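You operate a simulated robot arm through the tools that you are given. There is no shell and no other tool. Be economical: measure what you need, move in short steps, check, and stop when the job is done.

The job below is to be done with a simulated two-armed robot. You get a single attempt, and the scene is never put back.

Task
Prove the sealed shield box with the wand from the tool drawer.
Fine: range dial on AIR, wand along the door till TIGHT shows; wand back, drawer shut, dial off; the clamps stay shut. Where these are worked on the way, their far stop is far enough and under half their travel is too little: range dial, tool drawer.

Only the result counts: the job must be done as asked and must still hold three seconds after the hand-in. Knocking over, shifting, dropping, spilling or breaking anything else fails it.

Robot
Two 6-joint arms with two-finger parallel grippers on one trunk, on a base that drives. Base frame: it is fixed to the floor where the robot stands at the start and does not move with it; the origin is under the middle of the robot, x ahead of it, y to its left, z up; the surface under the hand at the start is at about z = 0.806. Readings come in m, degrees, newtons and seconds.
The left shoulder is at the start at [-0.105, 0.177, 0.732], the right one opposite. With the tool pointing down near the work surface each hand reaches from about 0.1 to 0.68 m from the robot's upright axis, wherever it stands, measured 20 degrees to its own side. Places, roughly: blue clamp [0.5, -0.7, 1.1]; box door [0.5, -0.6, 1]; call key [0.5, -0.5, 1.1]; inside of the tool drawer [0.5, 0.7, 0.3]; level dial [0.6, -0.7, 1.1]; limit dial [0.6, 0, 1]; output key [0.6, 0.2, 1]; range dial [0.5, -0.1, 0.8]; red clamp [0.5, -0.7, 0.9]; send key [0.6, -0.1, 0.8]; store key [0.6, 0, 0.8]; tool drawer [0.4, 0.7, 0.4]; trim knob [0.5, 0, 0.8]; volts dial [0.6, 0.1, 1]. Payload 1.57 kg a hand.
The tool frame of a hand sits at the grasp point between the pads (the TCP): z along the fingers, y along the line on which they close. The tips reach 0.03 m beyond it. The gripper opens to 0.08 m. The fingers are 0.017 m wide and 0.012 m thick; the gripper's body (0.04 by 0.082 m) begins 0.08 m behind the TCP.
Orientation is that of the tool frame in the base frame, as a unit quaternion [x, y, z, w]. With the fingers straight down and closing along the base's y, the tool's x points along the base's -x, its y along +y and its z along -z.

Tools
- The arms move only by the tool send_rows. It takes "left_deltas", "right_deltas" or both (then of equal length, played together; a hand with none holds still); each is a list of rows, each a list of 2 entries, a list of its own where there are three numbers: the shift along the tool's x, y, z in m, then the turn, a rotation vector about the tool's x, y, z in rad. In form: [[[tx, ty, tz], [rx, ry, rz]], ...]. A call has 1 to 8 rows; each row is the pose to reach, as a shift and turn from the pose commanded when the call began, along the tool's axes at that moment. "left_grip" and "right_grip" are, for a hand that has rows, the opening, from 0 (shut) to 1 (fully open), set as the call begins (left out, the last holds). Rows are played at 5 a second. More than 0.05 m and 8.6 degrees between two rows, or a gripper value outside its range, and nothing of the call is played. A pose out of reach is approached as far as the arm can. The call stops where the force on the tool passes 40 N (or 10 N more than at its start, if that is more) or the arm is blocked; 0.2 s more then pass. The fingers move at their own pace (about 0.072 m/s each) and stop on an object; they squeeze with about 43 N. The grip force told is the motor's: it shows also when the fingers shut on nothing. Time passes only in rows, and 0.2 s behind the last, so rows that repeat a pose let the fingers close. It gives the time, the measured TCP pose, the force on the tool (base axes), the opening and the grip force at its end, in the units of the frame above (readings bear some noise), with the torque about the TCP (base axes, N m) and any sound that the robot's microphone picked up.
- Cameras (640 x 400 px; columns grow to the right, rows downward): "scene" is now at [0.0316, -0.0106, 1.4401]; the picture's right is [-0.14, -0.99, 0.00], its down [-0.83, 0.12, -0.54] and it looks along [0.54, -0.08, -0.84] (base axes); focal length 214 px, centre (320, 200). "left" rides on the left gripper at [0.072, 0.007, -0.122] in its tool frame; the picture's right is [-0.09, 1.00, 0.00], its down [-0.84, -0.08, -0.54] and it looks along [-0.54, -0.05, 0.84] (tool axes); focal length 238 px, centre (320, 200). "right" rides on the right gripper at [0.072, -0.007, -0.122] in its tool frame; the picture's right is [0.09, 1.00, 0.00], its down [-0.84, 0.08, -0.54] and it looks along [-0.54, 0.05, 0.84] (tool axes); focal length 238 px, centre (320, 200). There is no depth. A picture from a camera that has moved, and an enlarged one, comes with that camera's place and axes in the base frame and with its lens.
- snapshot(camera): a new picture of that camera. It takes no simulated time.
- slide_trunk(by): slides the trunk up (or, below 0, down) by that many m; the arms and the scene camera ride with it, the base frame stays. It gives what a move gives, with no picture.
- roll_base(legs): drives the robot by 1 to 6 legs, each [ahead, left, turn to the left] in m, m and degrees, along the robot's own axes; the way and the turn of a leg run together, so that a leg with both is an arc; at most 1.5 m and 180 degrees a leg. The arms and the cameras ride along, it lands a little off, and it stops where it bumps. It gives what a move gives.
- aim_head(pan, tilt): turns the head with the scene camera to pan (to the left, within 143 degrees either way) and tilt (down, from -29 to 69), counted from straight ahead of the robot. It gives what a move gives.
- enlarge(camera, box): a new picture of the part [left, top, right, bottom] of that camera's present view, enlarged. It takes no simulated time.
- finish_job(): hands the job in; it is judged then, once.

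Go step by step. Nothing tells you exact positions but the pictures and the camera data: compare them with the known pose of the tool, close in by small moves and look again before you grip or let go. The budget is 120 turns and 88 pictures, counting those below and the enlarged ones. Unless the task says otherwise, let go and move clear before handing in, and close with one line.

The tools are called after "Request:" as name(argument=value, ...) on one line, values as JSON. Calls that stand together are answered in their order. send_rows: Moves the arms, as the interface text tells. Its arguments: {"type":"object","properties":{"left_deltas":{"type":"array"},"left_grip":{"type":"number"},"right_deltas":{"type":"array"},"right_grip":{"type":"number"}},"required":[]} The other tools are called the same way: slide_trunk (by) slides the trunk up or down; roll_base (legs) drives the base; aim_head (pan, tilt) turns the head that bears the scene camera; snapshot (camera) takes a picture; enlarge (camera, box) takes an enlarged picture of a part of a camera's view; finish_job () hands the job in.

At the start:

```text
clock: 0.0
left_eef_pos: [0.3097, 0.4318, 1.1092]
left_ee_rot: [0.001, 1.0, 0.0, 0.0]
left_ft_force: [-0.5, 0.1, 0.6]
left_wrist_torque: [0.0, 0.02, -0.01]
left_gripper_width: 0.08
left_grasp_force: 0.2
right_eef_pos: [0.4074, 0.07, 1.1424]
right_ee_rot: [-0.001, 1.0, 0.0, 0.0]
right_ft_force: [0.0, 0.8, 0.4]
right_wrist_torque: [0.01, -0.01, -0.01]
right_gripper_width: 0.0799
right_grasp_force: 0.0
trunk travel left (down, up): [-0.172, 0.156]
robot x, y, heading: [0.0012, 0.0021, -0.2]
head pan, tilt: [-8.2, 57.1]
```

scene: 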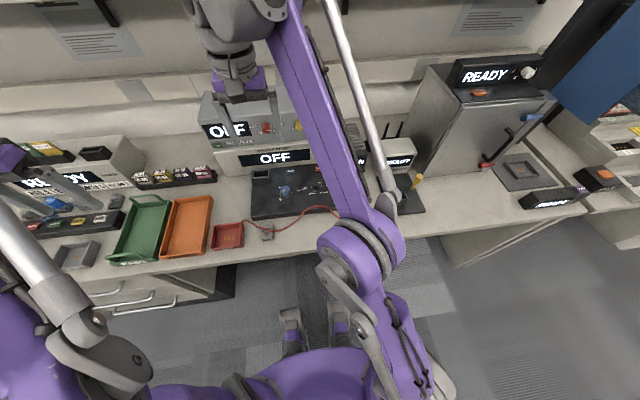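
right: 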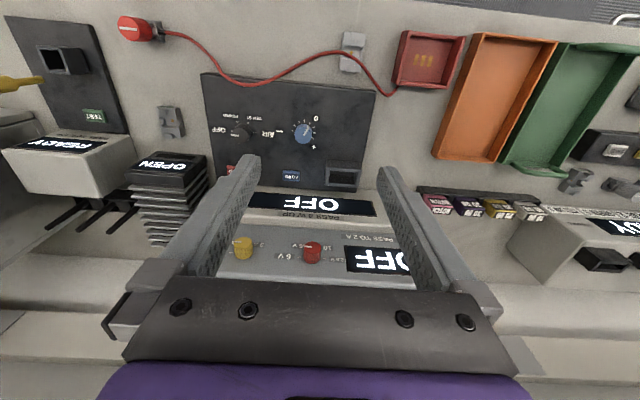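
left: 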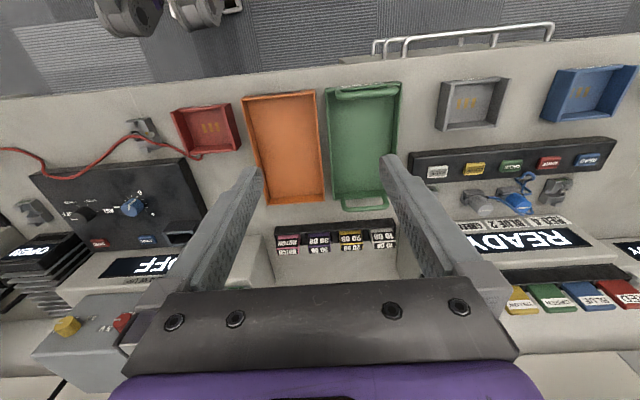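

I see a bench with a dial panel (range dial OFF/AIR), the shield box on the right, and drawers under the bench at the left. First I look closer at the range panel and the box.

Request:
enlarge(camera="right", box=[190, 60, 390, 220])

Request:
enlarge(camera="scene", box=[380, 40, 640, 220])

Request:
enlarge(camera="scene", box=[0, 120, 260, 330])

```text
2.50 times, centred on (290, 140) of right
camera zoom: at [0.336, 0.063, 1.2645], right [-0.09, 1.0, 0.0], down [0.84, 0.08, 0.54], along [0.54, 0.05, -0.84], focal length 596 px, centre (395, 350)
```

zoom: 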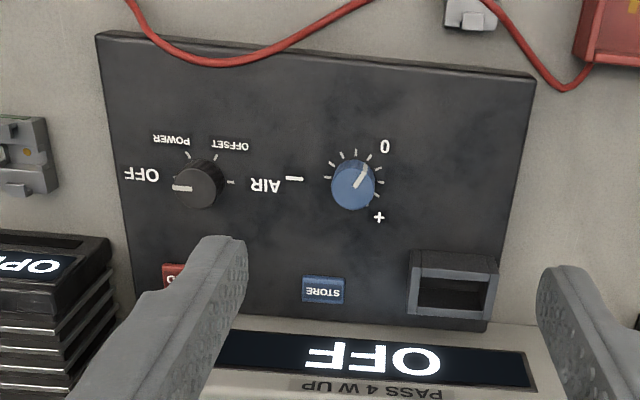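

```text
2.22 times, centred on (510, 130) of scene
camera zoom: at [0.0316, -0.0106, 1.4401], right [-0.14, -0.99, 0.0], down [-0.83, 0.12, -0.54], along [0.54, -0.08, -0.84], focal length 477 px, centre (-102, 356)
```

zoom: 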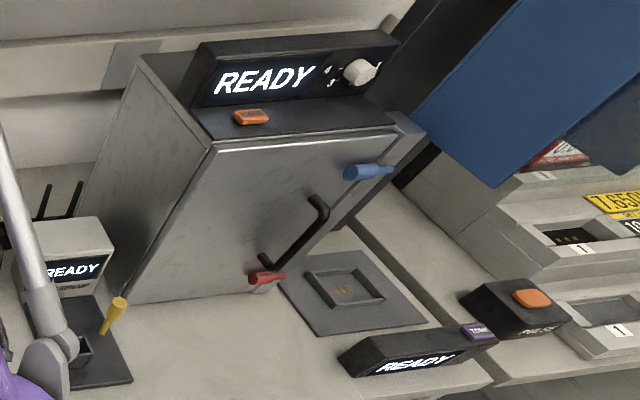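

```text
1.90 times, centred on (130, 225) of scene
camera zoom: at [0.0316, -0.0106, 1.4401], right [-0.14, -0.99, 0.0], down [-0.83, 0.12, -0.54], along [0.54, -0.08, -0.84], focal length 408 px, centre (682, 152)
```

zoom: 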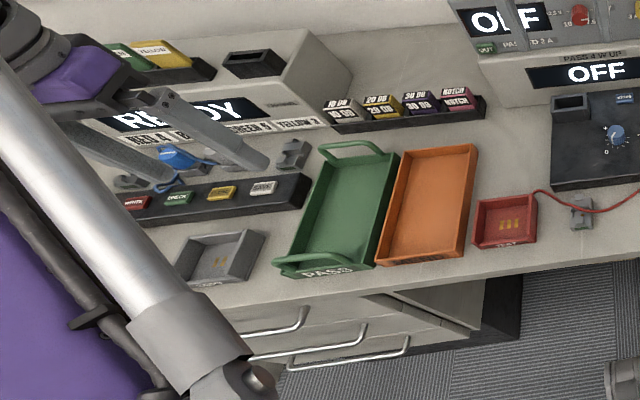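

The range dial is near (0.483, -0.07), pointing at OFF to the robot's right, and AIR is to the left (clockwise from above). I move the right hand over it.

Request:
send_rows(right_deltas=[[[-0.01, -0.02, 0.03], [0, 0, 0]], [[-0.02, -0.04, 0.06], [0, 0, 0]], [[-0.03, -0.06, 0.09], [0, 0, 0]], [[-0.04, -0.08, 0.12], [0, 0, 0]], [[-0.05, -0.1, 0.145], [0, 0, 0]], [[-0.06, -0.12, 0.17], [0, 0, 0]], [[-0.076, -0.14, 0.19], [0, 0, 0]], [[-0.076, -0.14, 0.2], [0, 0, 0]]], right_grip=0.8)

Request:
snapshot(camera="right")

Request:
snapshot(camera="scene")

```text
clock: 1.8
left_eef_pos: [0.3092, 0.4333, 1.1082]
left_ee_rot: [0.0, 1.0, 0.0, 0.0]
left_ft_force: [0.4, 0.3, 0.3]
left_wrist_torque: [0.01, -0.01, 0.01]
left_gripper_width: 0.08
left_grasp_force: 0.0
right_eef_pos: [0.483, -0.0702, 0.9417]
right_ee_rot: [0.0, 1.0, 0.0, 0.0]
right_ft_force: [-0.2, 0.5, 0.5]
right_wrist_torque: [0.01, 0.01, 0.0]
right_gripper_width: 0.0639
right_grasp_force: 0.0
trunk travel left (down, up): [-0.172, 0.156]
robot x, y, heading: [-0.0048, 0.0021, -0.0]
head pan, tilt: [-8.2, 57.1]
```

```text
81 pictures are left
camera right: at [0.4116, -0.077, 1.0635], right [-0.09, 1.0, 0.0], down [0.84, 0.08, 0.54], along [0.54, 0.05, -0.84], focal length 238 px, centre (320, 200)
```

right: 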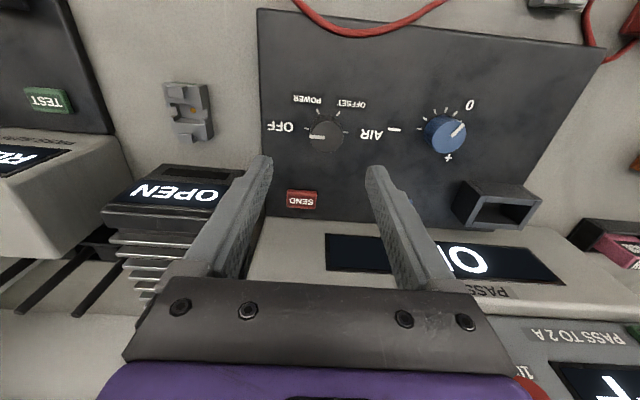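

```text
80 pictures are left
camera scene: at [0.0313, -0.0104, 1.4401], right [-0.14, -0.99, 0.0], down [-0.83, 0.12, -0.54], along [0.54, -0.08, -0.84], focal length 214 px, centre (320, 200)
```

scene: 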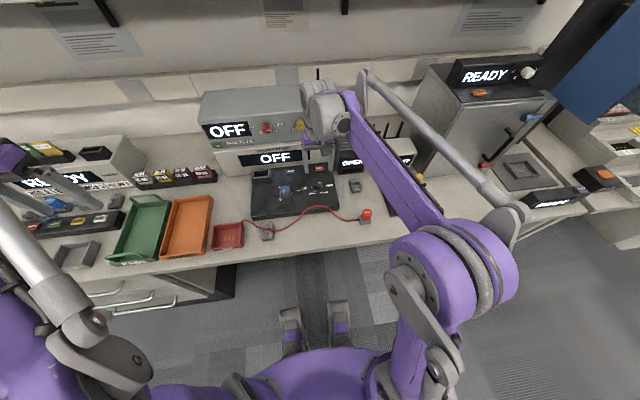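

The dial is centred near (0.479, -0.065), with its top around z 0.84. I pre-turn the hand anticlockwise so it can turn the dial in one sweep.

Request:
send_rows(right_deltas=[[[0.004, 0.005, 0], [0, 0, -0.145]], [[0.004, 0.005, 0], [0, 0, -0.29]], [[0.004, 0.005, 0], [0, 0, -0.435]], [[0.004, 0.005, 0], [0, 0, -0.58]], [[0.004, 0.005, 0], [0, 0, -0.725]], [[0.004, 0.005, 0], [0, 0, -0.87]], [[0.004, 0.005, 0], [0, 0, -1.015]], [[0.004, 0.005, 0], [0, 0, -1.16]]])

Request:
send_rows(right_deltas=[[[0, 0, 0.01], [0, 0, -0.14]], [[0, 0, 0.02], [0, 0, -0.28]], [[0, 0, 0.03], [0, 0, -0.41]]])

Request:
snapshot(camera="right")

```text
clock: 3.6
left_eef_pos: [0.3093, 0.4335, 1.1089]
left_ee_rot: [-0.001, 1.0, 0.0, 0.0]
left_ft_force: [-0.5, -0.1, -0.3]
left_wrist_torque: [0.01, 0.0, 0.01]
left_gripper_width: 0.0799
left_grasp_force: 0.1
right_eef_pos: [0.4793, -0.065, 0.943]
right_ee_rot: [-0.549, 0.836, 0.0, 0.0]
right_ft_force: [-0.5, 0.5, 0.0]
right_wrist_torque: [0.01, 0.01, 0.01]
right_gripper_width: 0.0639
right_grasp_force: 0.1
trunk travel left (down, up): [-0.172, 0.156]
robot x, y, heading: [0.0009, 0.0004, 0.1]
head pan, tilt: [-8.2, 57.1]
```

```text
clock: 4.4
left_eef_pos: [0.309, 0.4326, 1.1084]
left_ee_rot: [-0.001, 1.0, 0.0, 0.0]
left_ft_force: [-0.3, -0.3, -0.2]
left_wrist_torque: [0.0, 0.0, -0.02]
left_gripper_width: 0.0802
left_grasp_force: 0.0
right_eef_pos: [0.481, -0.0652, 0.9143]
right_ee_rot: [0.707, -0.707, 0.0, 0.0]
right_ft_force: [0.1, 0.3, -0.6]
right_wrist_torque: [0.0, -0.01, -0.02]
right_gripper_width: 0.0639
right_grasp_force: 0.0
trunk travel left (down, up): [-0.172, 0.156]
robot x, y, heading: [-0.0009, 0.0016, -0.0]
head pan, tilt: [-8.2, 57.1]
```

```text
79 pictures are left
camera right: at [0.4876, -0.1373, 1.0348], right [-1.0, -0.09, 0.0], down [-0.08, 0.84, 0.54], along [-0.05, 0.54, -0.84], focal length 238 px, centre (320, 200)
```

right: 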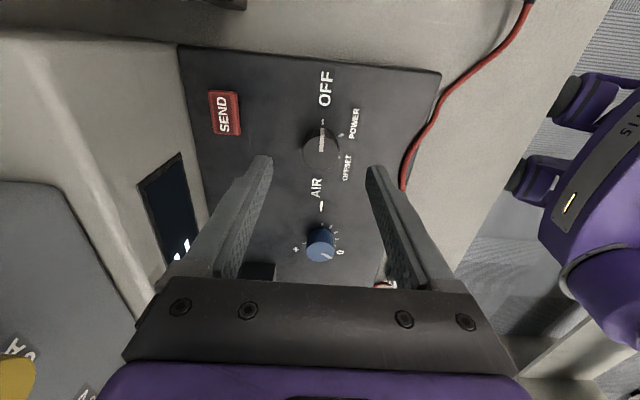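

The alignment is good, so I descend and grip the dial.

Request:
send_rows(right_deltas=[[[0, 0, 0.02], [0, 0, 0]], [[0, 0, 0.04], [0, 0, 0]], [[0, 0, 0.05], [0, 0, 0]], [[0, 0, 0.06], [0, 0, 0]]])

Request:
snapshot(camera="right")

```text
clock: 5.4
left_eef_pos: [0.3081, 0.4331, 1.1084]
left_ee_rot: [0.0, 1.0, 0.001, 0.0]
left_ft_force: [0.6, 0.2, 0.3]
left_wrist_torque: [0.0, -0.01, 0.01]
left_gripper_width: 0.0799
left_grasp_force: 0.0
right_eef_pos: [0.4794, -0.064, 0.8608]
right_ee_rot: [-0.707, 0.707, 0.0, 0.0]
right_ft_force: [-2.0, 0.1, 17.0]
right_wrist_torque: [-0.06, -0.12, -0.03]
right_gripper_width: 0.063
right_grasp_force: 0.1
trunk travel left (down, up): [-0.172, 0.156]
robot x, y, heading: [0.0033, 0.0002, -0.2]
head pan, tilt: [-8.2, 57.1]
stopped in row 4 (right hand): the force on the tool passed its limit at 63 N (the readings are from after the stop); the commanded pose is now the measured one
```

```text
78 pictures are left
camera right: at [0.4865, -0.1367, 0.9813], right [-1.0, -0.09, 0.0], down [-0.08, 0.84, 0.54], along [-0.05, 0.54, -0.84], focal length 238 px, centre (320, 200)
```

right: 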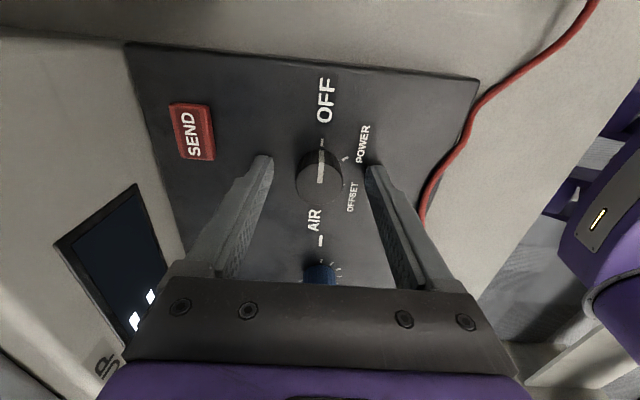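

The tips touched the panel top at about z 0.83. I back up 4 mm and close on the knob.

Request:
send_rows(right_deltas=[[[0, 0, -0.004], [0, 0, 0]]])

Request:
send_rows(right_deltas=[[[0, 0, 0], [0, 0, 0]], [[0, 0, 0], [0, 0, 0]], [[0, 0, 0], [0, 0, 0]]], right_grip=0)

Request:
snapshot(camera="right")

```text
clock: 5.8
left_eef_pos: [0.3102, 0.433, 1.1078]
left_ee_rot: [0.0, 1.0, 0.0, 0.001]
left_ft_force: [-0.4, -0.1, 0.5]
left_wrist_torque: [0.0, -0.01, 0.0]
left_gripper_width: 0.0802
left_grasp_force: 0.1
right_eef_pos: [0.4788, -0.0652, 0.8624]
right_ee_rot: [-0.706, 0.708, 0.0, 0.0]
right_ft_force: [0.1, -0.4, 0.4]
right_wrist_torque: [0.0, 0.01, 0.01]
right_gripper_width: 0.064
right_grasp_force: 0.0
trunk travel left (down, up): [-0.172, 0.156]
robot x, y, heading: [0.0014, -0.0001, 0.1]
head pan, tilt: [-8.2, 57.1]
```

```text
clock: 6.6
left_eef_pos: [0.3093, 0.4332, 1.1085]
left_ee_rot: [0.0, 1.0, 0.0, -0.001]
left_ft_force: [-0.3, -0.1, -0.5]
left_wrist_torque: [-0.02, -0.02, -0.01]
left_gripper_width: 0.08
left_grasp_force: 0.0
right_eef_pos: [0.4797, -0.0645, 0.8621]
right_ee_rot: [-0.707, 0.707, 0.0, 0.0]
right_ft_force: [-1.0, -0.5, -0.5]
right_wrist_torque: [-0.03, -0.43, -0.02]
right_gripper_width: 0.0297
right_grasp_force: 38.4
trunk travel left (down, up): [-0.172, 0.156]
robot x, y, heading: [0.0006, 0.0029, -0.1]
head pan, tilt: [-8.2, 57.1]
```

```text
77 pictures are left
camera right: at [0.4869, -0.1375, 0.9837], right [-1.0, -0.09, 0.0], down [-0.08, 0.84, 0.54], along [-0.05, 0.54, -0.84], focal length 238 px, centre (320, 200)
```

right: 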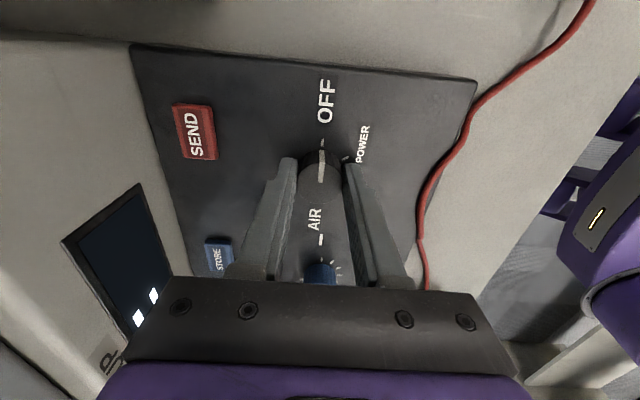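

The dial is gripped. I turn it clockwise from above (+z of the tool).

Request:
send_rows(right_deltas=[[[0, 0, 0], [0, 0, 0.14]], [[0, 0, 0], [0, 0, 0.28]], [[0, 0, 0], [0, 0, 0.42]], [[0, 0, 0], [0, 0, 0.56]], [[0, 0, 0], [0, 0, 0.7]], [[0, 0, 0], [0, 0, 0.84]], [[0, 0, 0], [0, 0, 0.98]], [[0, 0, 0], [0, 0, 1.12]]])

Request:
enlarge(camera="scene", box=[200, 80, 440, 230])

```text
clock: 8.4
left_eef_pos: [0.3088, 0.433, 1.1087]
left_ee_rot: [0.0, 1.0, 0.0, -0.001]
left_ft_force: [0.6, -0.7, 0.1]
left_wrist_torque: [0.02, -0.01, -0.01]
left_gripper_width: 0.0801
left_grasp_force: 0.1
right_eef_pos: [0.4796, -0.0633, 0.8625]
right_ee_rot: [-0.222, 0.975, 0.0, -0.001]
right_ft_force: [-19.2, 3.1, -25.3]
right_wrist_torque: [-0.42, 0.36, 0.01]
right_gripper_width: 0.0299
right_grasp_force: 39.3
trunk travel left (down, up): [-0.172, 0.156]
robot x, y, heading: [0.001, -0.0006, 0.0]
head pan, tilt: [-8.2, 57.1]
```

```text
2.67 times, centred on (320, 155) of scene
camera zoom: at [0.0311, -0.0105, 1.4401], right [-0.14, -0.99, 0.0], down [-0.83, 0.12, -0.54], along [0.54, -0.08, -0.84], focal length 572 px, centre (320, 320)
```

zoom: 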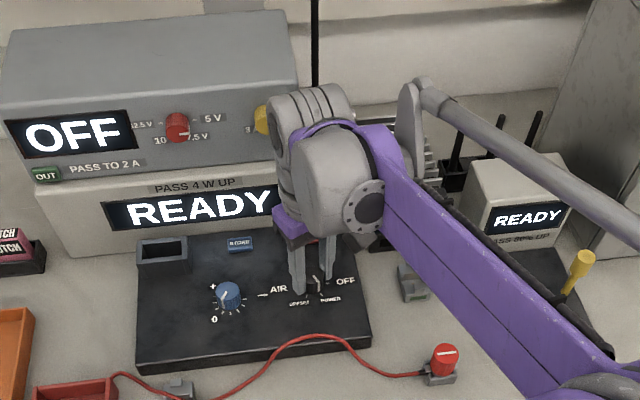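

The display now reads READY, so the dial has left OFF. I continue toward AIR.

Request:
send_rows(right_deltas=[[[0, 0, 0], [0, 0, 0.14]], [[0, 0, 0], [0, 0, 0.28]], [[0, 0, 0], [0, 0, 0.42]], [[0, 0, 0], [0, 0, 0.56]], [[0, 0, 0], [0, 0, 0.7]], [[0, 0, 0], [0, 0, 0.84]], [[0, 0, 0], [0, 0, 0.98]], [[0, 0, 0], [0, 0, 1.12]]])

Request:
send_rows(right_deltas=[[[0, 0, 0], [0, 0, 0.14]], [[0, 0, 0], [0, 0, 0.28]], [[0, 0, 0], [0, 0, 0.42]], [[0, 0, 0], [0, 0, 0.56]], [[0, 0, 0], [0, 0, 0.7]], [[0, 0, 0], [0, 0, 0.84]], [[0, 0, 0], [0, 0, 0.9]]])

Request:
snapshot(camera="right")

```text
clock: 10.2
left_eef_pos: [0.3084, 0.4327, 1.1086]
left_ee_rot: [0.001, 1.0, 0.0, 0.002]
left_ft_force: [-0.5, -0.8, 0.1]
left_wrist_torque: [-0.01, -0.03, 0.0]
left_gripper_width: 0.0799
left_grasp_force: 0.0
right_eef_pos: [0.4795, -0.0632, 0.8647]
right_ee_rot: [0.33, 0.944, 0.0, 0.0]
right_ft_force: [-12.7, 5.8, 2.1]
right_wrist_torque: [0.2, 1.14, -0.01]
right_gripper_width: 0.0296
right_grasp_force: 39.1
trunk travel left (down, up): [-0.172, 0.156]
robot x, y, heading: [-0.0014, -0.0009, -0.1]
head pan, tilt: [-8.2, 57.1]
```

```text
clock: 11.8
left_eef_pos: [0.309, 0.4339, 1.1075]
left_ee_rot: [-0.001, 1.0, 0.0, 0.0]
left_ft_force: [-0.2, 0.2, -0.5]
left_wrist_torque: [-0.01, -0.04, 0.01]
left_gripper_width: 0.08
left_grasp_force: 0.2
right_eef_pos: [0.4805, -0.0626, 0.8635]
right_ee_rot: [0.707, 0.707, -0.001, 0.0]
right_ft_force: [-0.8, 5.9, 14.4]
right_wrist_torque: [-0.3, 0.47, 0.34]
right_gripper_width: 0.0295
right_grasp_force: 39.3
trunk travel left (down, up): [-0.172, 0.156]
robot x, y, heading: [0.0023, 0.0042, -0.1]
head pan, tilt: [-8.2, 57.1]
```

```text
75 pictures are left
camera right: at [0.4736, 0.008, 0.9846], right [1.0, 0.09, 0.0], down [0.08, -0.84, 0.54], along [0.05, -0.54, -0.84], focal length 238 px, centre (320, 200)
```

right: 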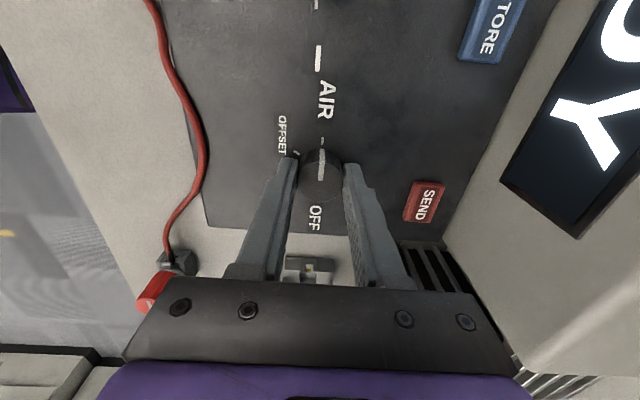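

The dial now points at AIR. I release it, rise, and turn the hand back to neutral.

Request:
send_rows(right_deltas=[[[0, 0, 0], [0, 0, 0]], [[0, 0, 0], [0, 0, 0]], [[0, 0, 0], [0, 0, 0]], [[0, 0, -0.03], [0, 0, 0]], [[0, 0, -0.07], [0, 0, -0.14]], [[0, 0, -0.11], [0, 0, -0.28]], [[0, 0, -0.15], [0, 0, -0.42]], [[0, 0, -0.19], [0, 0, -0.56]]], right_grip=0.8)

Request:
send_rows(right_deltas=[[[0, 0, 0], [0, 0, -0.145]], [[0, 0, 0], [0, 0, -0.29]], [[0, 0, 0], [0, 0, -0.435]], [[0, 0, 0], [0, 0, -0.58]], [[0, 0, 0], [0, 0, -0.725]], [[0, 0, 0], [0, 0, -0.87]], [[0, 0, 0], [0, 0, -1.01]]])

Request:
snapshot(camera="right")

```text
clock: 13.6
left_eef_pos: [0.3083, 0.4335, 1.1079]
left_ee_rot: [0.001, 1.0, 0.0, 0.0]
left_ft_force: [0.9, 0.4, 0.1]
left_wrist_torque: [-0.02, 0.0, 0.02]
left_gripper_width: 0.0801
left_grasp_force: 0.1
right_eef_pos: [0.4804, -0.0644, 1.0527]
right_ee_rot: [0.483, 0.876, 0.0, 0.0]
right_ft_force: [0.1, 1.0, -0.8]
right_wrist_torque: [0.01, 0.0, 0.01]
right_gripper_width: 0.0638
right_grasp_force: 0.1
trunk travel left (down, up): [-0.172, 0.156]
robot x, y, heading: [-0.0006, -0.0033, -0.0]
head pan, tilt: [-8.2, 57.1]
```

```text
clock: 15.2
left_eef_pos: [0.3102, 0.4324, 1.1078]
left_ee_rot: [0.0, 1.0, 0.0, 0.0]
left_ft_force: [-0.8, -0.4, 0.2]
left_wrist_torque: [0.0, 0.0, 0.01]
left_gripper_width: 0.08
left_grasp_force: 0.0
right_eef_pos: [0.4805, -0.0644, 1.0535]
right_ee_rot: [-0.002, 1.0, -0.001, 0.0]
right_ft_force: [0.2, 0.3, 0.2]
right_wrist_torque: [-0.02, -0.01, -0.02]
right_gripper_width: 0.0641
right_grasp_force: 0.0
trunk travel left (down, up): [-0.172, 0.156]
robot x, y, heading: [-0.002, -0.0005, 0.1]
head pan, tilt: [-8.2, 57.1]
```

```text
74 pictures are left
camera right: at [0.4083, -0.0721, 1.1746], right [-0.09, 1.0, 0.0], down [0.84, 0.08, 0.54], along [0.54, 0.05, -0.84], focal length 238 px, centre (320, 200)
```

right: 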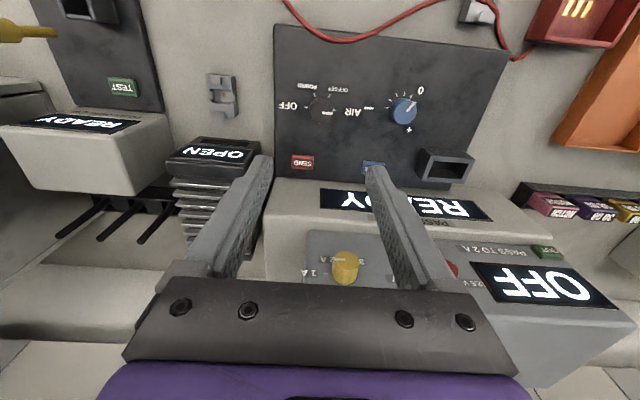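

The dial is on AIR. I pull the right hand back, then drive back and left to look at the tool drawer.

Request:
send_rows(right_deltas=[[[0.03, 0, -0.03], [0, 0, 0]], [[0.07, 0, -0.05], [0, 0, 0]], [[0.11, -0.02, -0.05], [0, 0, 0]], [[0.15, -0.05, -0.05], [0, 0, 0]], [[0.17, -0.09, -0.05], [0, 0, 0]], [[0.17, -0.13, -0.05], [0, 0, 0]]])

Request:
roll_base(legs=[[-0.4, 0, 0], [0, 0.5, 0]])

Request:
aim_head(pan=15, tilt=50)

Request:
snapshot(camera="scene")

```text
clock: 16.6
left_eef_pos: [0.3096, 0.4331, 1.1084]
left_ee_rot: [0.0, 1.0, 0.0, 0.0]
left_ft_force: [-0.6, -0.3, 0.4]
left_wrist_torque: [0.01, -0.03, -0.01]
left_gripper_width: 0.0799
left_grasp_force: 0.0
right_eef_pos: [0.3087, -0.1952, 1.1024]
right_ee_rot: [0.0, 1.0, 0.0, 0.0]
right_ft_force: [0.0, -0.1, -0.4]
right_wrist_torque: [-0.02, 0.0, 0.02]
right_gripper_width: 0.064
right_grasp_force: 0.1
trunk travel left (down, up): [-0.172, 0.156]
robot x, y, heading: [0.0013, -0.0008, -0.2]
head pan, tilt: [-8.2, 57.1]
```

```text
clock: 23.6
left_eef_pos: [-0.0918, 0.9382, 1.1071]
left_ee_rot: [-0.001, 1.0, 0.001, -0.001]
left_ft_force: [-0.8, 0.2, 0.8]
left_wrist_torque: [-0.02, 0.01, 0.02]
left_gripper_width: 0.0801
left_grasp_force: 0.1
right_eef_pos: [-0.0907, 0.3122, 1.1022]
right_ee_rot: [-0.001, 1.0, 0.0, 0.0]
right_ft_force: [0.8, -0.3, 0.1]
right_wrist_torque: [0.0, -0.04, 0.01]
right_gripper_width: 0.064
right_grasp_force: 0.1
trunk travel left (down, up): [-0.172, 0.156]
robot x, y, heading: [-0.4006, 0.5086, 0.1]
head pan, tilt: [-8.2, 57.1]
```

```text
clock: 24.5
left_eef_pos: [-0.0926, 0.9398, 1.1074]
left_ee_rot: [0.0, 1.0, 0.0, 0.0]
left_ft_force: [0.0, -0.1, 0.1]
left_wrist_torque: [0.0, 0.01, 0.0]
left_gripper_width: 0.0801
left_grasp_force: 0.0
right_eef_pos: [-0.0904, 0.3117, 1.1028]
right_ee_rot: [-0.001, 1.0, -0.001, 0.0]
right_ft_force: [0.0, 0.3, -0.3]
right_wrist_torque: [0.03, 0.01, 0.02]
right_gripper_width: 0.0638
right_grasp_force: 0.1
trunk travel left (down, up): [-0.172, 0.156]
robot x, y, heading: [-0.4029, 0.5098, 0.0]
head pan, tilt: [15.0, 50.0]
```

```text
73 pictures are left
camera scene: at [-0.3641, 0.5257, 1.4492], right [0.26, -0.97, 0.0], down [-0.74, -0.2, -0.64], along [0.62, 0.17, -0.77], focal length 214 px, centre (320, 200)
```

scene: 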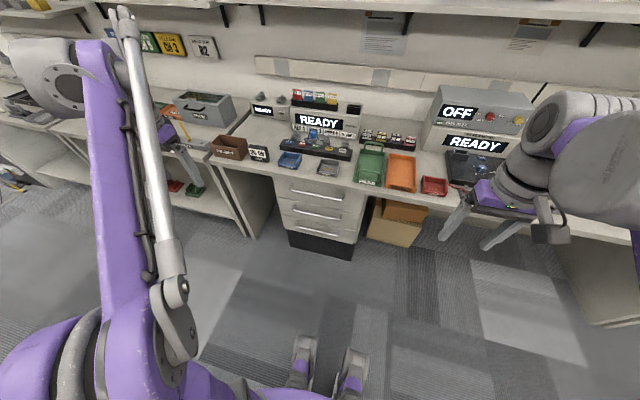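

Request:
enlarge(camera="scene", box=[190, 140, 430, 270])

```text
2.67 times, centred on (310, 205) of scene
camera zoom: at [-0.3641, 0.5257, 1.4492], right [0.26, -0.97, 0.0], down [-0.74, -0.2, -0.64], along [0.62, 0.17, -0.77], focal length 572 px, centre (347, 187)
```

zoom: 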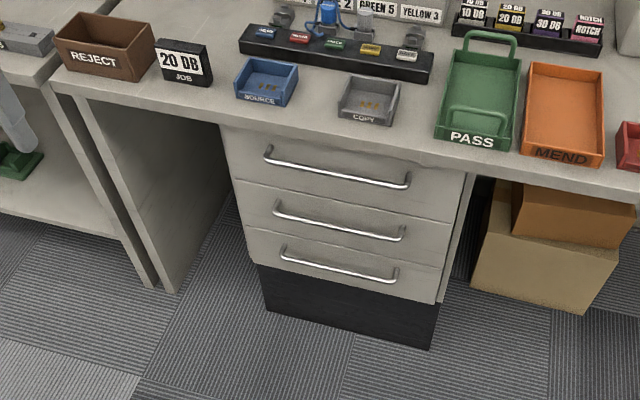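

The middle drawer (handle near y 0.75, z 0.4) matches the tool drawer. I turn the left hand to point forward with its fingers closing vertically.

Request:
send_rows(left_deltas=[[[0, 0, 0], [-0.0756, -0.0756, 0.0756]], [[0, 0, 0], [-0.1511, -0.1511, 0.1511]], [[0, 0, 0], [-0.2267, -0.2267, 0.2267]], [[0, 0, 0], [-0.3023, -0.3023, 0.3023]], [[0, 0, 0], [-0.3778, -0.3778, 0.3778]], [[0, 0, 0], [-0.4534, -0.4534, 0.4534]], [[0, 0, 0], [-0.529, -0.529, 0.529]], [[0, 0, 0], [-0.6046, -0.6046, 0.6046]]])

Request:
send_rows(left_deltas=[[[0, 0, 0], [-0.0756, -0.0756, 0.0756]], [[0, 0, 0], [-0.1511, -0.1511, 0.1511]], [[0, 0, 0], [-0.2267, -0.2267, 0.2267]], [[0, 0, 0], [-0.3023, -0.3023, 0.3023]], [[0, 0, 0], [-0.3778, -0.3778, 0.3778]], [[0, 0, 0], [-0.4534, -0.4534, 0.4534]], [[0, 0, 0], [-0.529, -0.529, 0.529]], [[0, 0, 0], [-0.6046, -0.6046, 0.6046]]])

Request:
slide_trunk(by=-0.17)

```text
clock: 26.3
left_eef_pos: [-0.0886, 0.9384, 1.1097]
left_ee_rot: [0.292, 0.865, 0.288, 0.29]
left_ft_force: [-0.3, 0.0, 0.0]
left_wrist_torque: [0.03, 0.01, -0.01]
left_gripper_width: 0.08
left_grasp_force: 0.0
right_eef_pos: [-0.0918, 0.3115, 1.1026]
right_ee_rot: [0.0, 1.0, 0.0, -0.001]
right_ft_force: [0.5, 0.3, 0.7]
right_wrist_torque: [-0.02, -0.01, -0.01]
right_gripper_width: 0.0641
right_grasp_force: 0.0
trunk travel left (down, up): [-0.172, 0.156]
robot x, y, heading: [-0.3985, 0.5089, 0.1]
head pan, tilt: [15.0, 50.0]
```

```text
clock: 27.2
left_eef_pos: [-0.0376, 0.9003, 1.1116]
left_ee_rot: [0.441, 0.71, 0.347, 0.427]
left_ft_force: [-0.1, 0.8, -0.5]
left_wrist_torque: [0.01, 0.0, -0.02]
left_gripper_width: 0.0801
left_grasp_force: 0.1
right_eef_pos: [-0.0916, 0.3113, 1.1035]
right_ee_rot: [-0.001, 1.0, 0.0, 0.0]
right_ft_force: [-0.5, -0.2, -0.6]
right_wrist_torque: [-0.02, 0.0, -0.03]
right_gripper_width: 0.0638
right_grasp_force: 0.0
trunk travel left (down, up): [-0.172, 0.156]
robot x, y, heading: [-0.4026, 0.5047, -0.0]
head pan, tilt: [15.0, 50.0]
stopped in row 4 (left hand): the arm was blocked; the commanded pose is now the measured one
```

```text
clock: 29.1
left_eef_pos: [-0.0024, 0.8742, 0.9426]
left_ee_rot: [0.473, 0.69, 0.313, 0.45]
left_ft_force: [-0.2, 0.3, -0.8]
left_wrist_torque: [-0.03, 0.0, -0.03]
left_gripper_width: 0.0802
left_grasp_force: 0.1
right_eef_pos: [-0.092, 0.3113, 0.9322]
right_ee_rot: [-0.001, 1.0, -0.001, -0.001]
right_ft_force: [0.0, -0.4, 0.5]
right_wrist_torque: [0.0, 0.0, 0.01]
right_gripper_width: 0.0642
right_grasp_force: 0.0
trunk travel left (down, up): [-0.002, 0.326]
robot x, y, heading: [-0.4001, 0.5086, 0.3]
head pan, tilt: [15.0, 50.0]
```

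The arm was blocked near the end of the turn, probably a joint limit at this height. I lower the hand toward handle height first, then finish the orientation there.

Request:
send_rows(left_deltas=[[[0.006, -0.044, 0.013], [0, 0, 0]], [[0.011, -0.087, 0.027], [0, 0, 0]], [[0.016, -0.13, 0.04], [0, 0, 0]], [[0.021, -0.172, 0.053], [0, 0, 0]], [[0.027, -0.214, 0.067], [0, 0, 0]], [[0.032, -0.254, 0.08], [0, 0, 0]]])

Request:
send_rows(left_deltas=[[[0.006, -0.044, 0.013], [0, 0, 0]], [[0.011, -0.087, 0.027], [0, 0, 0]], [[0.016, -0.13, 0.04], [0, 0, 0]], [[0.021, -0.172, 0.053], [0, 0, 0]], [[0.027, -0.214, 0.067], [0, 0, 0]], [[0.032, -0.254, 0.08], [0, 0, 0]]])

Request:
snapshot(camera="scene")

```text
clock: 30.6
left_eef_pos: [-0.0568, 0.8483, 0.6797]
left_ee_rot: [0.44, 0.71, 0.348, 0.425]
left_ft_force: [0.4, -0.5, 0.6]
left_wrist_torque: [0.03, -0.02, -0.03]
left_gripper_width: 0.0799
left_grasp_force: 0.1
right_eef_pos: [-0.091, 0.3128, 0.9332]
right_ee_rot: [-0.001, 1.0, 0.0, 0.0]
right_ft_force: [-0.6, 0.1, -0.2]
right_wrist_torque: [0.03, 0.02, -0.02]
right_gripper_width: 0.0638
right_grasp_force: 0.1
trunk travel left (down, up): [-0.002, 0.326]
robot x, y, heading: [-0.3995, 0.5054, 0.2]
head pan, tilt: [15.0, 50.0]
```

```text
clock: 31.9
left_eef_pos: [0.0339, 0.8171, 0.5623]
left_ee_rot: [0.44, 0.712, 0.346, 0.424]
left_ft_force: [-0.3, -0.7, -0.7]
left_wrist_torque: [0.0, 0.0, -0.03]
left_gripper_width: 0.0801
left_grasp_force: 0.1
left hand out of reach, approached as far as the arm can: row 2, 3, 4, 5, 6
right_eef_pos: [-0.0897, 0.3125, 0.9328]
right_ee_rot: [-0.001, 1.0, 0.0, -0.001]
right_ft_force: [1.1, 0.2, 0.0]
right_wrist_torque: [-0.02, 0.01, 0.01]
right_gripper_width: 0.0642
right_grasp_force: 0.2
trunk travel left (down, up): [-0.002, 0.326]
robot x, y, heading: [-0.4002, 0.5098, 0.2]
head pan, tilt: [15.0, 50.0]
```

```text
71 pictures are left
camera scene: at [-0.3167, 0.5265, 1.2757], right [0.26, -0.97, 0.0], down [-0.74, -0.2, -0.64], along [0.62, 0.17, -0.77], focal length 214 px, centre (320, 200)
```

scene: 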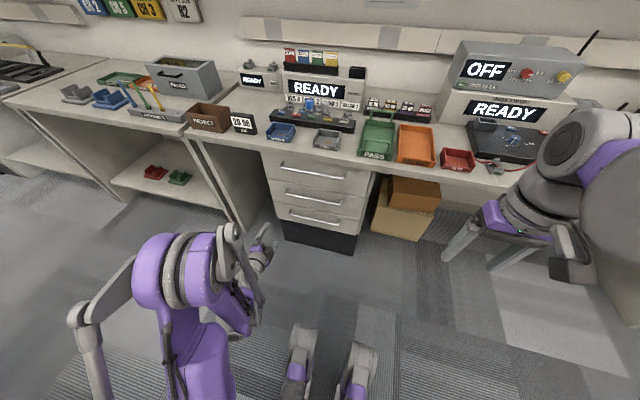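

The hand was too close to the body. I extend it forward while correcting it to a 30°-down pitch with fingers closing across the bar.

Request:
send_rows(left_deltas=[[[-0.019, 0.001, 0.016], [0.032, -0.0245, 0.098]], [[-0.038, 0.002, 0.033], [0.064, -0.049, 0.196]], [[-0.056, 0.003, 0.05], [0.096, -0.0735, 0.294]], [[-0.075, 0.004, 0.065], [0.128, -0.098, 0.392]]])

Request:
snapshot(camera="left")

```text
clock: 33.0
left_eef_pos: [0.1102, 0.7558, 0.5633]
left_ee_rot: [0.613, 0.61, 0.356, 0.355]
left_ft_force: [0.4, -0.2, 0.5]
left_wrist_torque: [-0.03, 0.0, 0.01]
left_gripper_width: 0.0798
left_grasp_force: 0.0
right_eef_pos: [-0.0913, 0.313, 0.9327]
right_ee_rot: [0.0, 1.0, 0.0, 0.0]
right_ft_force: [0.4, 0.5, 0.3]
right_wrist_torque: [0.03, 0.0, -0.02]
right_gripper_width: 0.0639
right_grasp_force: 0.1
trunk travel left (down, up): [-0.002, 0.326]
robot x, y, heading: [-0.4028, 0.5074, -0.0]
head pan, tilt: [15.0, 50.0]
```

```text
70 pictures are left
camera left: at [0.0078, 0.8267, 0.6283], right [0.49, -0.1, 0.87], down [-0.51, -0.84, 0.2], along [0.7, -0.54, -0.46], focal length 238 px, centre (320, 200)
```

left: 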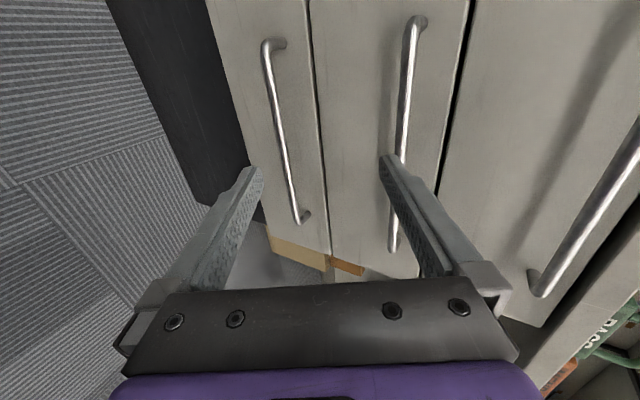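

Triangulating the two views puts the handles at x≈0.26, with z≈0.725, 0.577 and 0.405. The bottom drawer (0.26, 0.73, 0.41) is therefore the tool drawer, and I move to a pre-grasp in front of its handle.

Request:
send_rows(left_deltas=[[[-0.005, -0.03, 0.02], [0, 0, 0]], [[-0.01, -0.062, 0.04], [0, 0, 0]], [[-0.015, -0.062, 0.07], [0, 0, 0]], [[-0.021, -0.062, 0.1], [0, 0, 0]]])

Request:
snapshot(camera="left")

Request:
snapshot(camera="scene")

```text
clock: 34.0
left_eef_pos: [0.1632, 0.7345, 0.4554]
left_ee_rot: [0.612, 0.61, 0.357, 0.354]
left_ft_force: [0.5, 0.2, 0.0]
left_wrist_torque: [0.0, -0.01, -0.01]
left_gripper_width: 0.0799
left_grasp_force: 0.1
right_eef_pos: [-0.0908, 0.3115, 0.9318]
right_ee_rot: [0.0, 1.0, 0.0, 0.0]
right_ft_force: [-0.3, -0.3, 0.1]
right_wrist_torque: [0.0, -0.04, -0.02]
right_gripper_width: 0.0638
right_grasp_force: 0.1
trunk travel left (down, up): [-0.002, 0.326]
robot x, y, heading: [-0.4015, 0.5055, 0.1]
head pan, tilt: [15.0, 50.0]
```

```text
69 pictures are left
camera left: at [0.0611, 0.8058, 0.5209], right [0.49, -0.1, 0.87], down [-0.51, -0.84, 0.2], along [0.7, -0.54, -0.46], focal length 238 px, centre (320, 200)
```

left: 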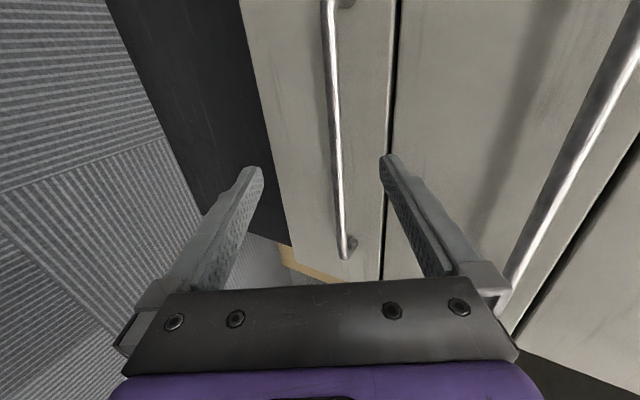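

```text
68 pictures are left
camera scene: at [-0.3185, 0.5258, 1.2759], right [0.26, -0.97, 0.0], down [-0.74, -0.2, -0.64], along [0.62, 0.17, -0.77], focal length 214 px, centre (320, 200)
```

scene: 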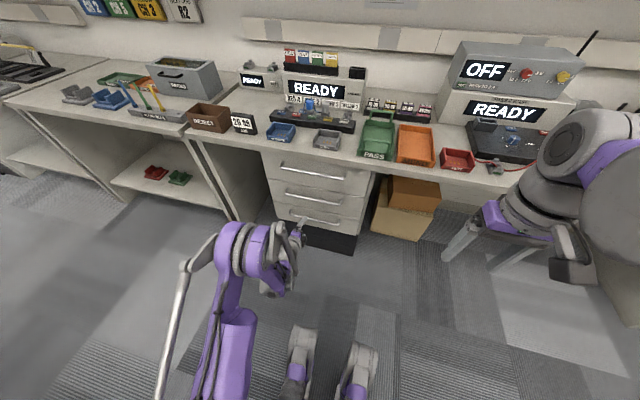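

The bar lies at about (0.266, 0.414) in x and z. I advance onto it and close.

Request:
send_rows(left_deltas=[[[0, 0.008, 0.03], [0, 0, 0]], [[0, 0.0157, 0.06], [0, 0, 0]], [[0, 0.0157, 0.08], [0, 0, 0]], [[0, 0.0157, 0.1], [0, 0, 0]]])

Request:
send_rows(left_deltas=[[[0, 0, 0], [0, 0, 0]], [[0, 0, 0], [0, 0, 0]], [[0, 0, 0], [0, 0, 0]], [[0, 0, 0], [0, 0, 0]]], left_grip=0)

Request:
snapshot(camera="left")

```text
clock: 34.6
left_eef_pos: [0.2241, 0.734, 0.4408]
left_ee_rot: [0.612, 0.609, 0.357, 0.356]
left_ft_force: [-12.9, -2.4, 6.3]
left_wrist_torque: [0.05, -0.67, -0.09]
left_gripper_width: 0.0793
left_grasp_force: 0.1
right_eef_pos: [-0.0915, 0.3115, 0.9325]
right_ee_rot: [0.0, 1.0, 0.0, 0.0]
right_ft_force: [0.1, 0.3, 0.2]
right_wrist_torque: [-0.01, 0.02, 0.0]
right_gripper_width: 0.0642
right_grasp_force: 0.1
trunk travel left (down, up): [-0.002, 0.326]
robot x, y, heading: [-0.4043, 0.5047, 0.1]
head pan, tilt: [15.0, 50.0]
stopped in row 3 (left hand): the force on the tool passed its limit at 68 N (the readings are from after the stop); the commanded pose is now the measured one
```

```text
clock: 35.6
left_eef_pos: [0.2253, 0.7353, 0.4374]
left_ee_rot: [0.612, 0.611, 0.355, 0.355]
left_ft_force: [-17.8, 0.2, -22.0]
left_wrist_torque: [-0.14, 0.56, -0.03]
left_gripper_width: 0.0116
left_grasp_force: 29.8
right_eef_pos: [-0.0912, 0.3123, 0.9321]
right_ee_rot: [-0.002, 1.0, 0.0, 0.0]
right_ft_force: [-0.1, -0.1, 0.0]
right_wrist_torque: [0.0, 0.0, 0.0]
right_gripper_width: 0.0639
right_grasp_force: 0.1
trunk travel left (down, up): [-0.002, 0.326]
robot x, y, heading: [-0.3998, 0.5093, -0.1]
head pan, tilt: [15.0, 50.0]
```

```text
67 pictures are left
camera left: at [0.1218, 0.8065, 0.5032], right [0.49, -0.1, 0.86], down [-0.51, -0.84, 0.2], along [0.7, -0.54, -0.46], focal length 238 px, centre (320, 200)
```

left: 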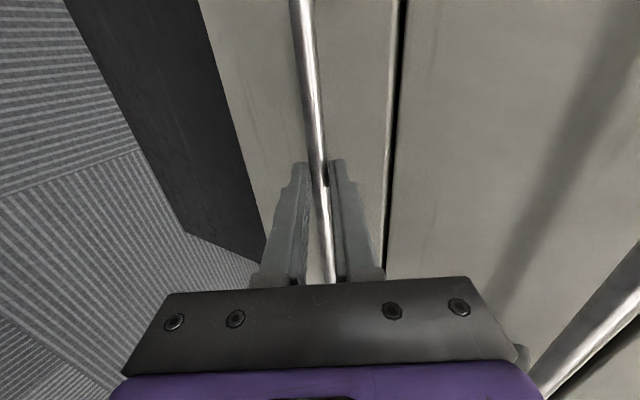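

The handle is gripped. I pull the drawer out along -x.

Request:
send_rows(left_deltas=[[[0, -0.01, -0.0173], [0, 0, 0]], [[0, -0.02, -0.0346], [0, 0, 0]], [[0, -0.03, -0.052], [0, 0, 0]], [[0, -0.04, -0.0693], [0, 0, 0]], [[0, -0.05, -0.0866], [0, 0, 0]], [[0, -0.06, -0.104], [0, 0, 0]]])

Request:
snapshot(camera="scene")

```text
clock: 37.0
left_eef_pos: [0.1204, 0.7354, 0.4385]
left_ee_rot: [0.615, 0.611, 0.351, 0.353]
left_ft_force: [-1.1, 2.7, -20.7]
left_wrist_torque: [-0.02, 0.39, 0.21]
left_gripper_width: 0.0117
left_grasp_force: 28.7
left hand out of reach, approached as far as the arm can: row 6
right_eef_pos: [-0.09, 0.3142, 0.9316]
right_ee_rot: [-0.001, 1.0, 0.001, -0.001]
right_ft_force: [-0.9, -0.4, 0.4]
right_wrist_torque: [0.0, -0.01, -0.03]
right_gripper_width: 0.064
right_grasp_force: 0.1
trunk travel left (down, up): [-0.002, 0.326]
robot x, y, heading: [-0.4015, 0.5097, 0.3]
head pan, tilt: [15.0, 50.0]
stopped in row 6 (left hand): the force on the tool passed its limit at 49 N (the readings are from after the stop); the commanded pose is now the measured one
```

```text
66 pictures are left
camera scene: at [-0.3178, 0.5266, 1.2758], right [0.26, -0.97, 0.0], down [-0.74, -0.2, -0.64], along [0.62, 0.17, -0.77], focal length 214 px, centre (320, 200)
```

scene: 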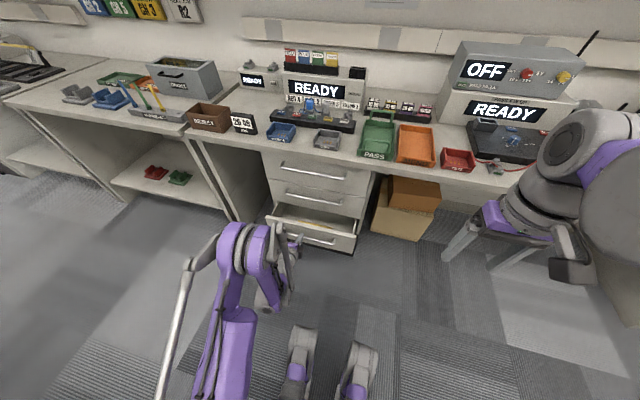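

The drawer moved about 0.105 m and something yellow is visible inside. I pull the rest by driving the base back.

Request:
roll_base(legs=[[-0.1, 0, 0]])

Request:
roll_base(legs=[[-0.1, 0, 0]])

Request:
enlarge(camera="scene", box=[200, 130, 440, 280])

```text
clock: 38.2
left_eef_pos: [0.0243, 0.7343, 0.4382]
left_ee_rot: [0.616, 0.611, 0.35, 0.352]
left_ft_force: [0.0, 1.9, -1.3]
left_wrist_torque: [-0.37, 0.02, -0.29]
left_gripper_width: 0.0117
left_grasp_force: 30.0
right_eef_pos: [-0.1871, 0.3129, 0.9331]
right_ee_rot: [0.0, 1.0, -0.001, 0.0]
right_ft_force: [0.7, 0.3, -0.5]
right_wrist_torque: [-0.03, -0.02, -0.01]
right_gripper_width: 0.0641
right_grasp_force: 0.1
trunk travel left (down, up): [-0.002, 0.326]
robot x, y, heading: [-0.4957, 0.5047, 0.2]
head pan, tilt: [15.0, 50.0]
stopped in leg 1: the force on the tool passed its limit at 42 N (the readings are from after the stop); the commanded pose is now the measured one
```

```text
clock: 39.4
left_eef_pos: [-0.0735, 0.7347, 0.4385]
left_ee_rot: [0.616, 0.612, 0.35, 0.352]
left_ft_force: [-0.6, -3.7, -3.6]
left_wrist_torque: [-0.1, 0.07, 0.09]
left_gripper_width: 0.0116
left_grasp_force: 29.1
right_eef_pos: [-0.2844, 0.3109, 0.9325]
right_ee_rot: [-0.002, 1.0, 0.0, 0.0]
right_ft_force: [-0.3, -0.3, -0.5]
right_wrist_torque: [0.0, -0.02, 0.04]
right_gripper_width: 0.0643
right_grasp_force: 0.1
trunk travel left (down, up): [-0.002, 0.326]
robot x, y, heading: [-0.5986, 0.5086, 0.4]
head pan, tilt: [15.0, 50.0]
```

```text
2.67 times, centred on (320, 205) of scene
camera zoom: at [-0.5124, 0.5255, 1.2759], right [0.26, -0.97, 0.0], down [-0.74, -0.2, -0.64], along [0.62, 0.17, -0.77], focal length 572 px, centre (320, 187)
```

zoom: 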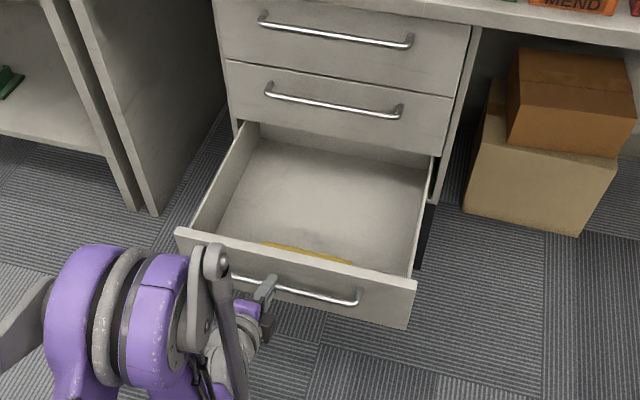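

The drawer is about 0.30 m out and a yellow wand lies just behind its front. I try a little more to find the stop.

Request:
roll_base(legs=[[-0.05, 0, 0]])

```text
clock: 40.3
left_eef_pos: [-0.0995, 0.7345, 0.4421]
left_ee_rot: [0.611, 0.61, 0.357, 0.357]
left_ft_force: [0.5, -0.3, 12.7]
left_wrist_torque: [-0.41, -0.42, -0.57]
left_gripper_width: 0.0116
left_grasp_force: 29.3
right_eef_pos: [-0.3154, 0.3107, 0.9317]
right_ee_rot: [-0.002, 1.0, 0.001, 0.0]
right_ft_force: [-0.4, -0.8, 0.0]
right_wrist_torque: [-0.02, 0.01, -0.02]
right_gripper_width: 0.0639
right_grasp_force: 0.1
trunk travel left (down, up): [-0.002, 0.326]
robot x, y, heading: [-0.6273, 0.512, 0.3]
head pan, tilt: [15.0, 50.0]
stopped in leg 1: the force on the tool passed its limit at 84 N (the readings are from after the stop); the commanded pose is now the measured one
```

The drawer is at its far stop. I release the handle, back off, and look at the wand.

Request:
send_rows(left_deltas=[[[0, 0, 0], [0, 0, 0]], [[0, 0, 0], [0, 0, 0]], [[0, 0, -0.02], [0, 0, 0]], [[0, 0, -0.05], [0, 0, 0]], [[0, 0.02, -0.08], [0, 0, 0]], [[0, 0.06, -0.1], [0, 0, 0]], [[0, 0.1, -0.12], [0, 0, 0]], [[0, 0.14, -0.12], [0, 0, 0]]], left_grip=1)

Request:
snapshot(camera="scene")

Request:
snapshot(camera="left")

```text
clock: 42.1
left_eef_pos: [-0.1347, 0.734, 0.6213]
left_ee_rot: [0.612, 0.61, 0.357, 0.356]
left_ft_force: [0.0, -0.1, -0.1]
left_wrist_torque: [0.01, 0.04, -0.03]
left_gripper_width: 0.0799
left_grasp_force: 0.0
left hand out of reach, approached as far as the arm can: row 3, 4, 5
right_eef_pos: [-0.3148, 0.3116, 0.932]
right_ee_rot: [-0.002, 1.0, 0.0, 0.001]
right_ft_force: [-0.8, 0.0, -1.1]
right_wrist_torque: [-0.03, 0.01, 0.04]
right_gripper_width: 0.0641
right_grasp_force: 0.0
trunk travel left (down, up): [-0.002, 0.326]
robot x, y, heading: [-0.619, 0.5021, 0.5]
head pan, tilt: [15.0, 50.0]
```

```text
64 pictures are left
camera scene: at [-0.5425, 0.5252, 1.2759], right [0.26, -0.97, 0.0], down [-0.74, -0.2, -0.64], along [0.62, 0.17, -0.77], focal length 214 px, centre (320, 200)
```

scene: 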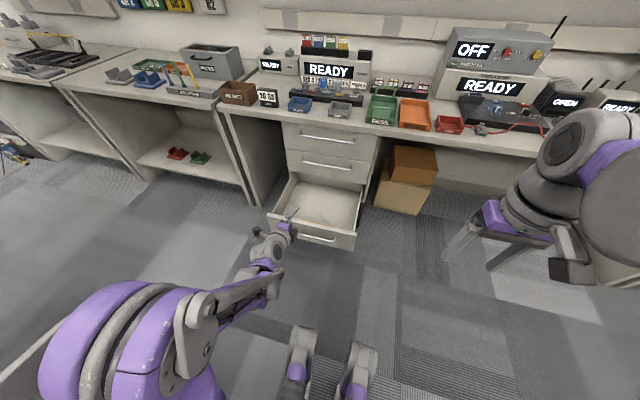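

```text
63 pictures are left
camera left: at [-0.2362, 0.8059, 0.6872], right [0.49, -0.09, 0.87], down [-0.51, -0.84, 0.2], along [0.71, -0.54, -0.46], focal length 238 px, centre (320, 200)
```

left: 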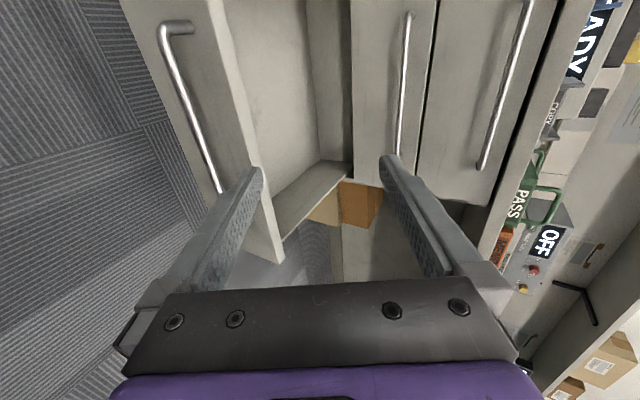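

I turn the left hand to point straight down, closing along x, and drive ahead 0.15 m so it sits above the drawer.

Request:
send_rows(left_deltas=[[[0, 0.007, 0.012], [0.131, 0, 0]], [[0, 0.015, 0.022], [0.262, 0, 0]], [[0, 0.022, 0.032], [0.393, 0, 0]], [[-0.003, 0.03, 0.042], [0.524, 0, 0]], [[-0.006, 0.035, 0.05], [0.655, 0, 0]], [[-0.009, 0.04, 0.06], [0.785, 0, 0]], [[-0.012, 0.045, 0.07], [0.916, 0, 0]], [[-0.014, 0.045, 0.08], [1.047, 0, 0]]])

Request:
roll_base(legs=[[0.14, 0, 0]])

Request:
snapshot(camera="left")

```text
clock: 43.9
left_eef_pos: [-0.0446, 0.7209, 0.6224]
left_ee_rot: [0.707, 0.707, 0.004, 0.002]
left_ft_force: [-0.6, 0.5, 0.2]
left_wrist_torque: [0.03, -0.06, -0.01]
left_gripper_width: 0.08
left_grasp_force: 0.0
right_eef_pos: [-0.314, 0.3111, 0.9319]
right_ee_rot: [-0.002, 1.0, 0.0, -0.001]
right_ft_force: [0.0, -0.5, 0.7]
right_wrist_torque: [0.05, 0.02, 0.0]
right_gripper_width: 0.0641
right_grasp_force: 0.0
trunk travel left (down, up): [-0.002, 0.326]
robot x, y, heading: [-0.6259, 0.5052, 0.2]
head pan, tilt: [15.0, 50.0]
```

```text
clock: 45.2
left_eef_pos: [0.0979, 0.7219, 0.6219]
left_ee_rot: [0.708, 0.706, 0.003, 0.003]
left_ft_force: [0.1, 1.0, -0.9]
left_wrist_torque: [0.0, 0.0, 0.0]
left_gripper_width: 0.08
left_grasp_force: 0.1
right_eef_pos: [-0.171, 0.3126, 0.9331]
right_ee_rot: [-0.003, 1.0, 0.0, -0.001]
right_ft_force: [0.2, -0.4, -0.5]
right_wrist_torque: [0.0, 0.02, 0.03]
right_gripper_width: 0.064
right_grasp_force: 0.1
trunk travel left (down, up): [-0.002, 0.326]
robot x, y, heading: [-0.4856, 0.5039, 0.4]
head pan, tilt: [15.0, 50.0]
```

```text
62 pictures are left
camera left: at [0.1038, 0.7942, 0.7427], right [1.0, -0.09, 0.01], down [-0.08, -0.84, 0.54], along [-0.04, -0.54, -0.84], focal length 238 px, centre (320, 200)
```

left: 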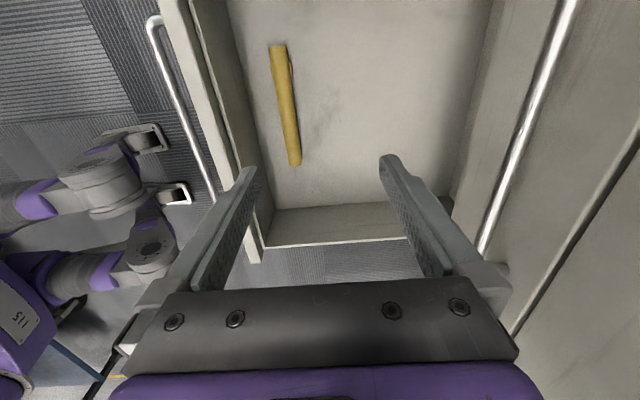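

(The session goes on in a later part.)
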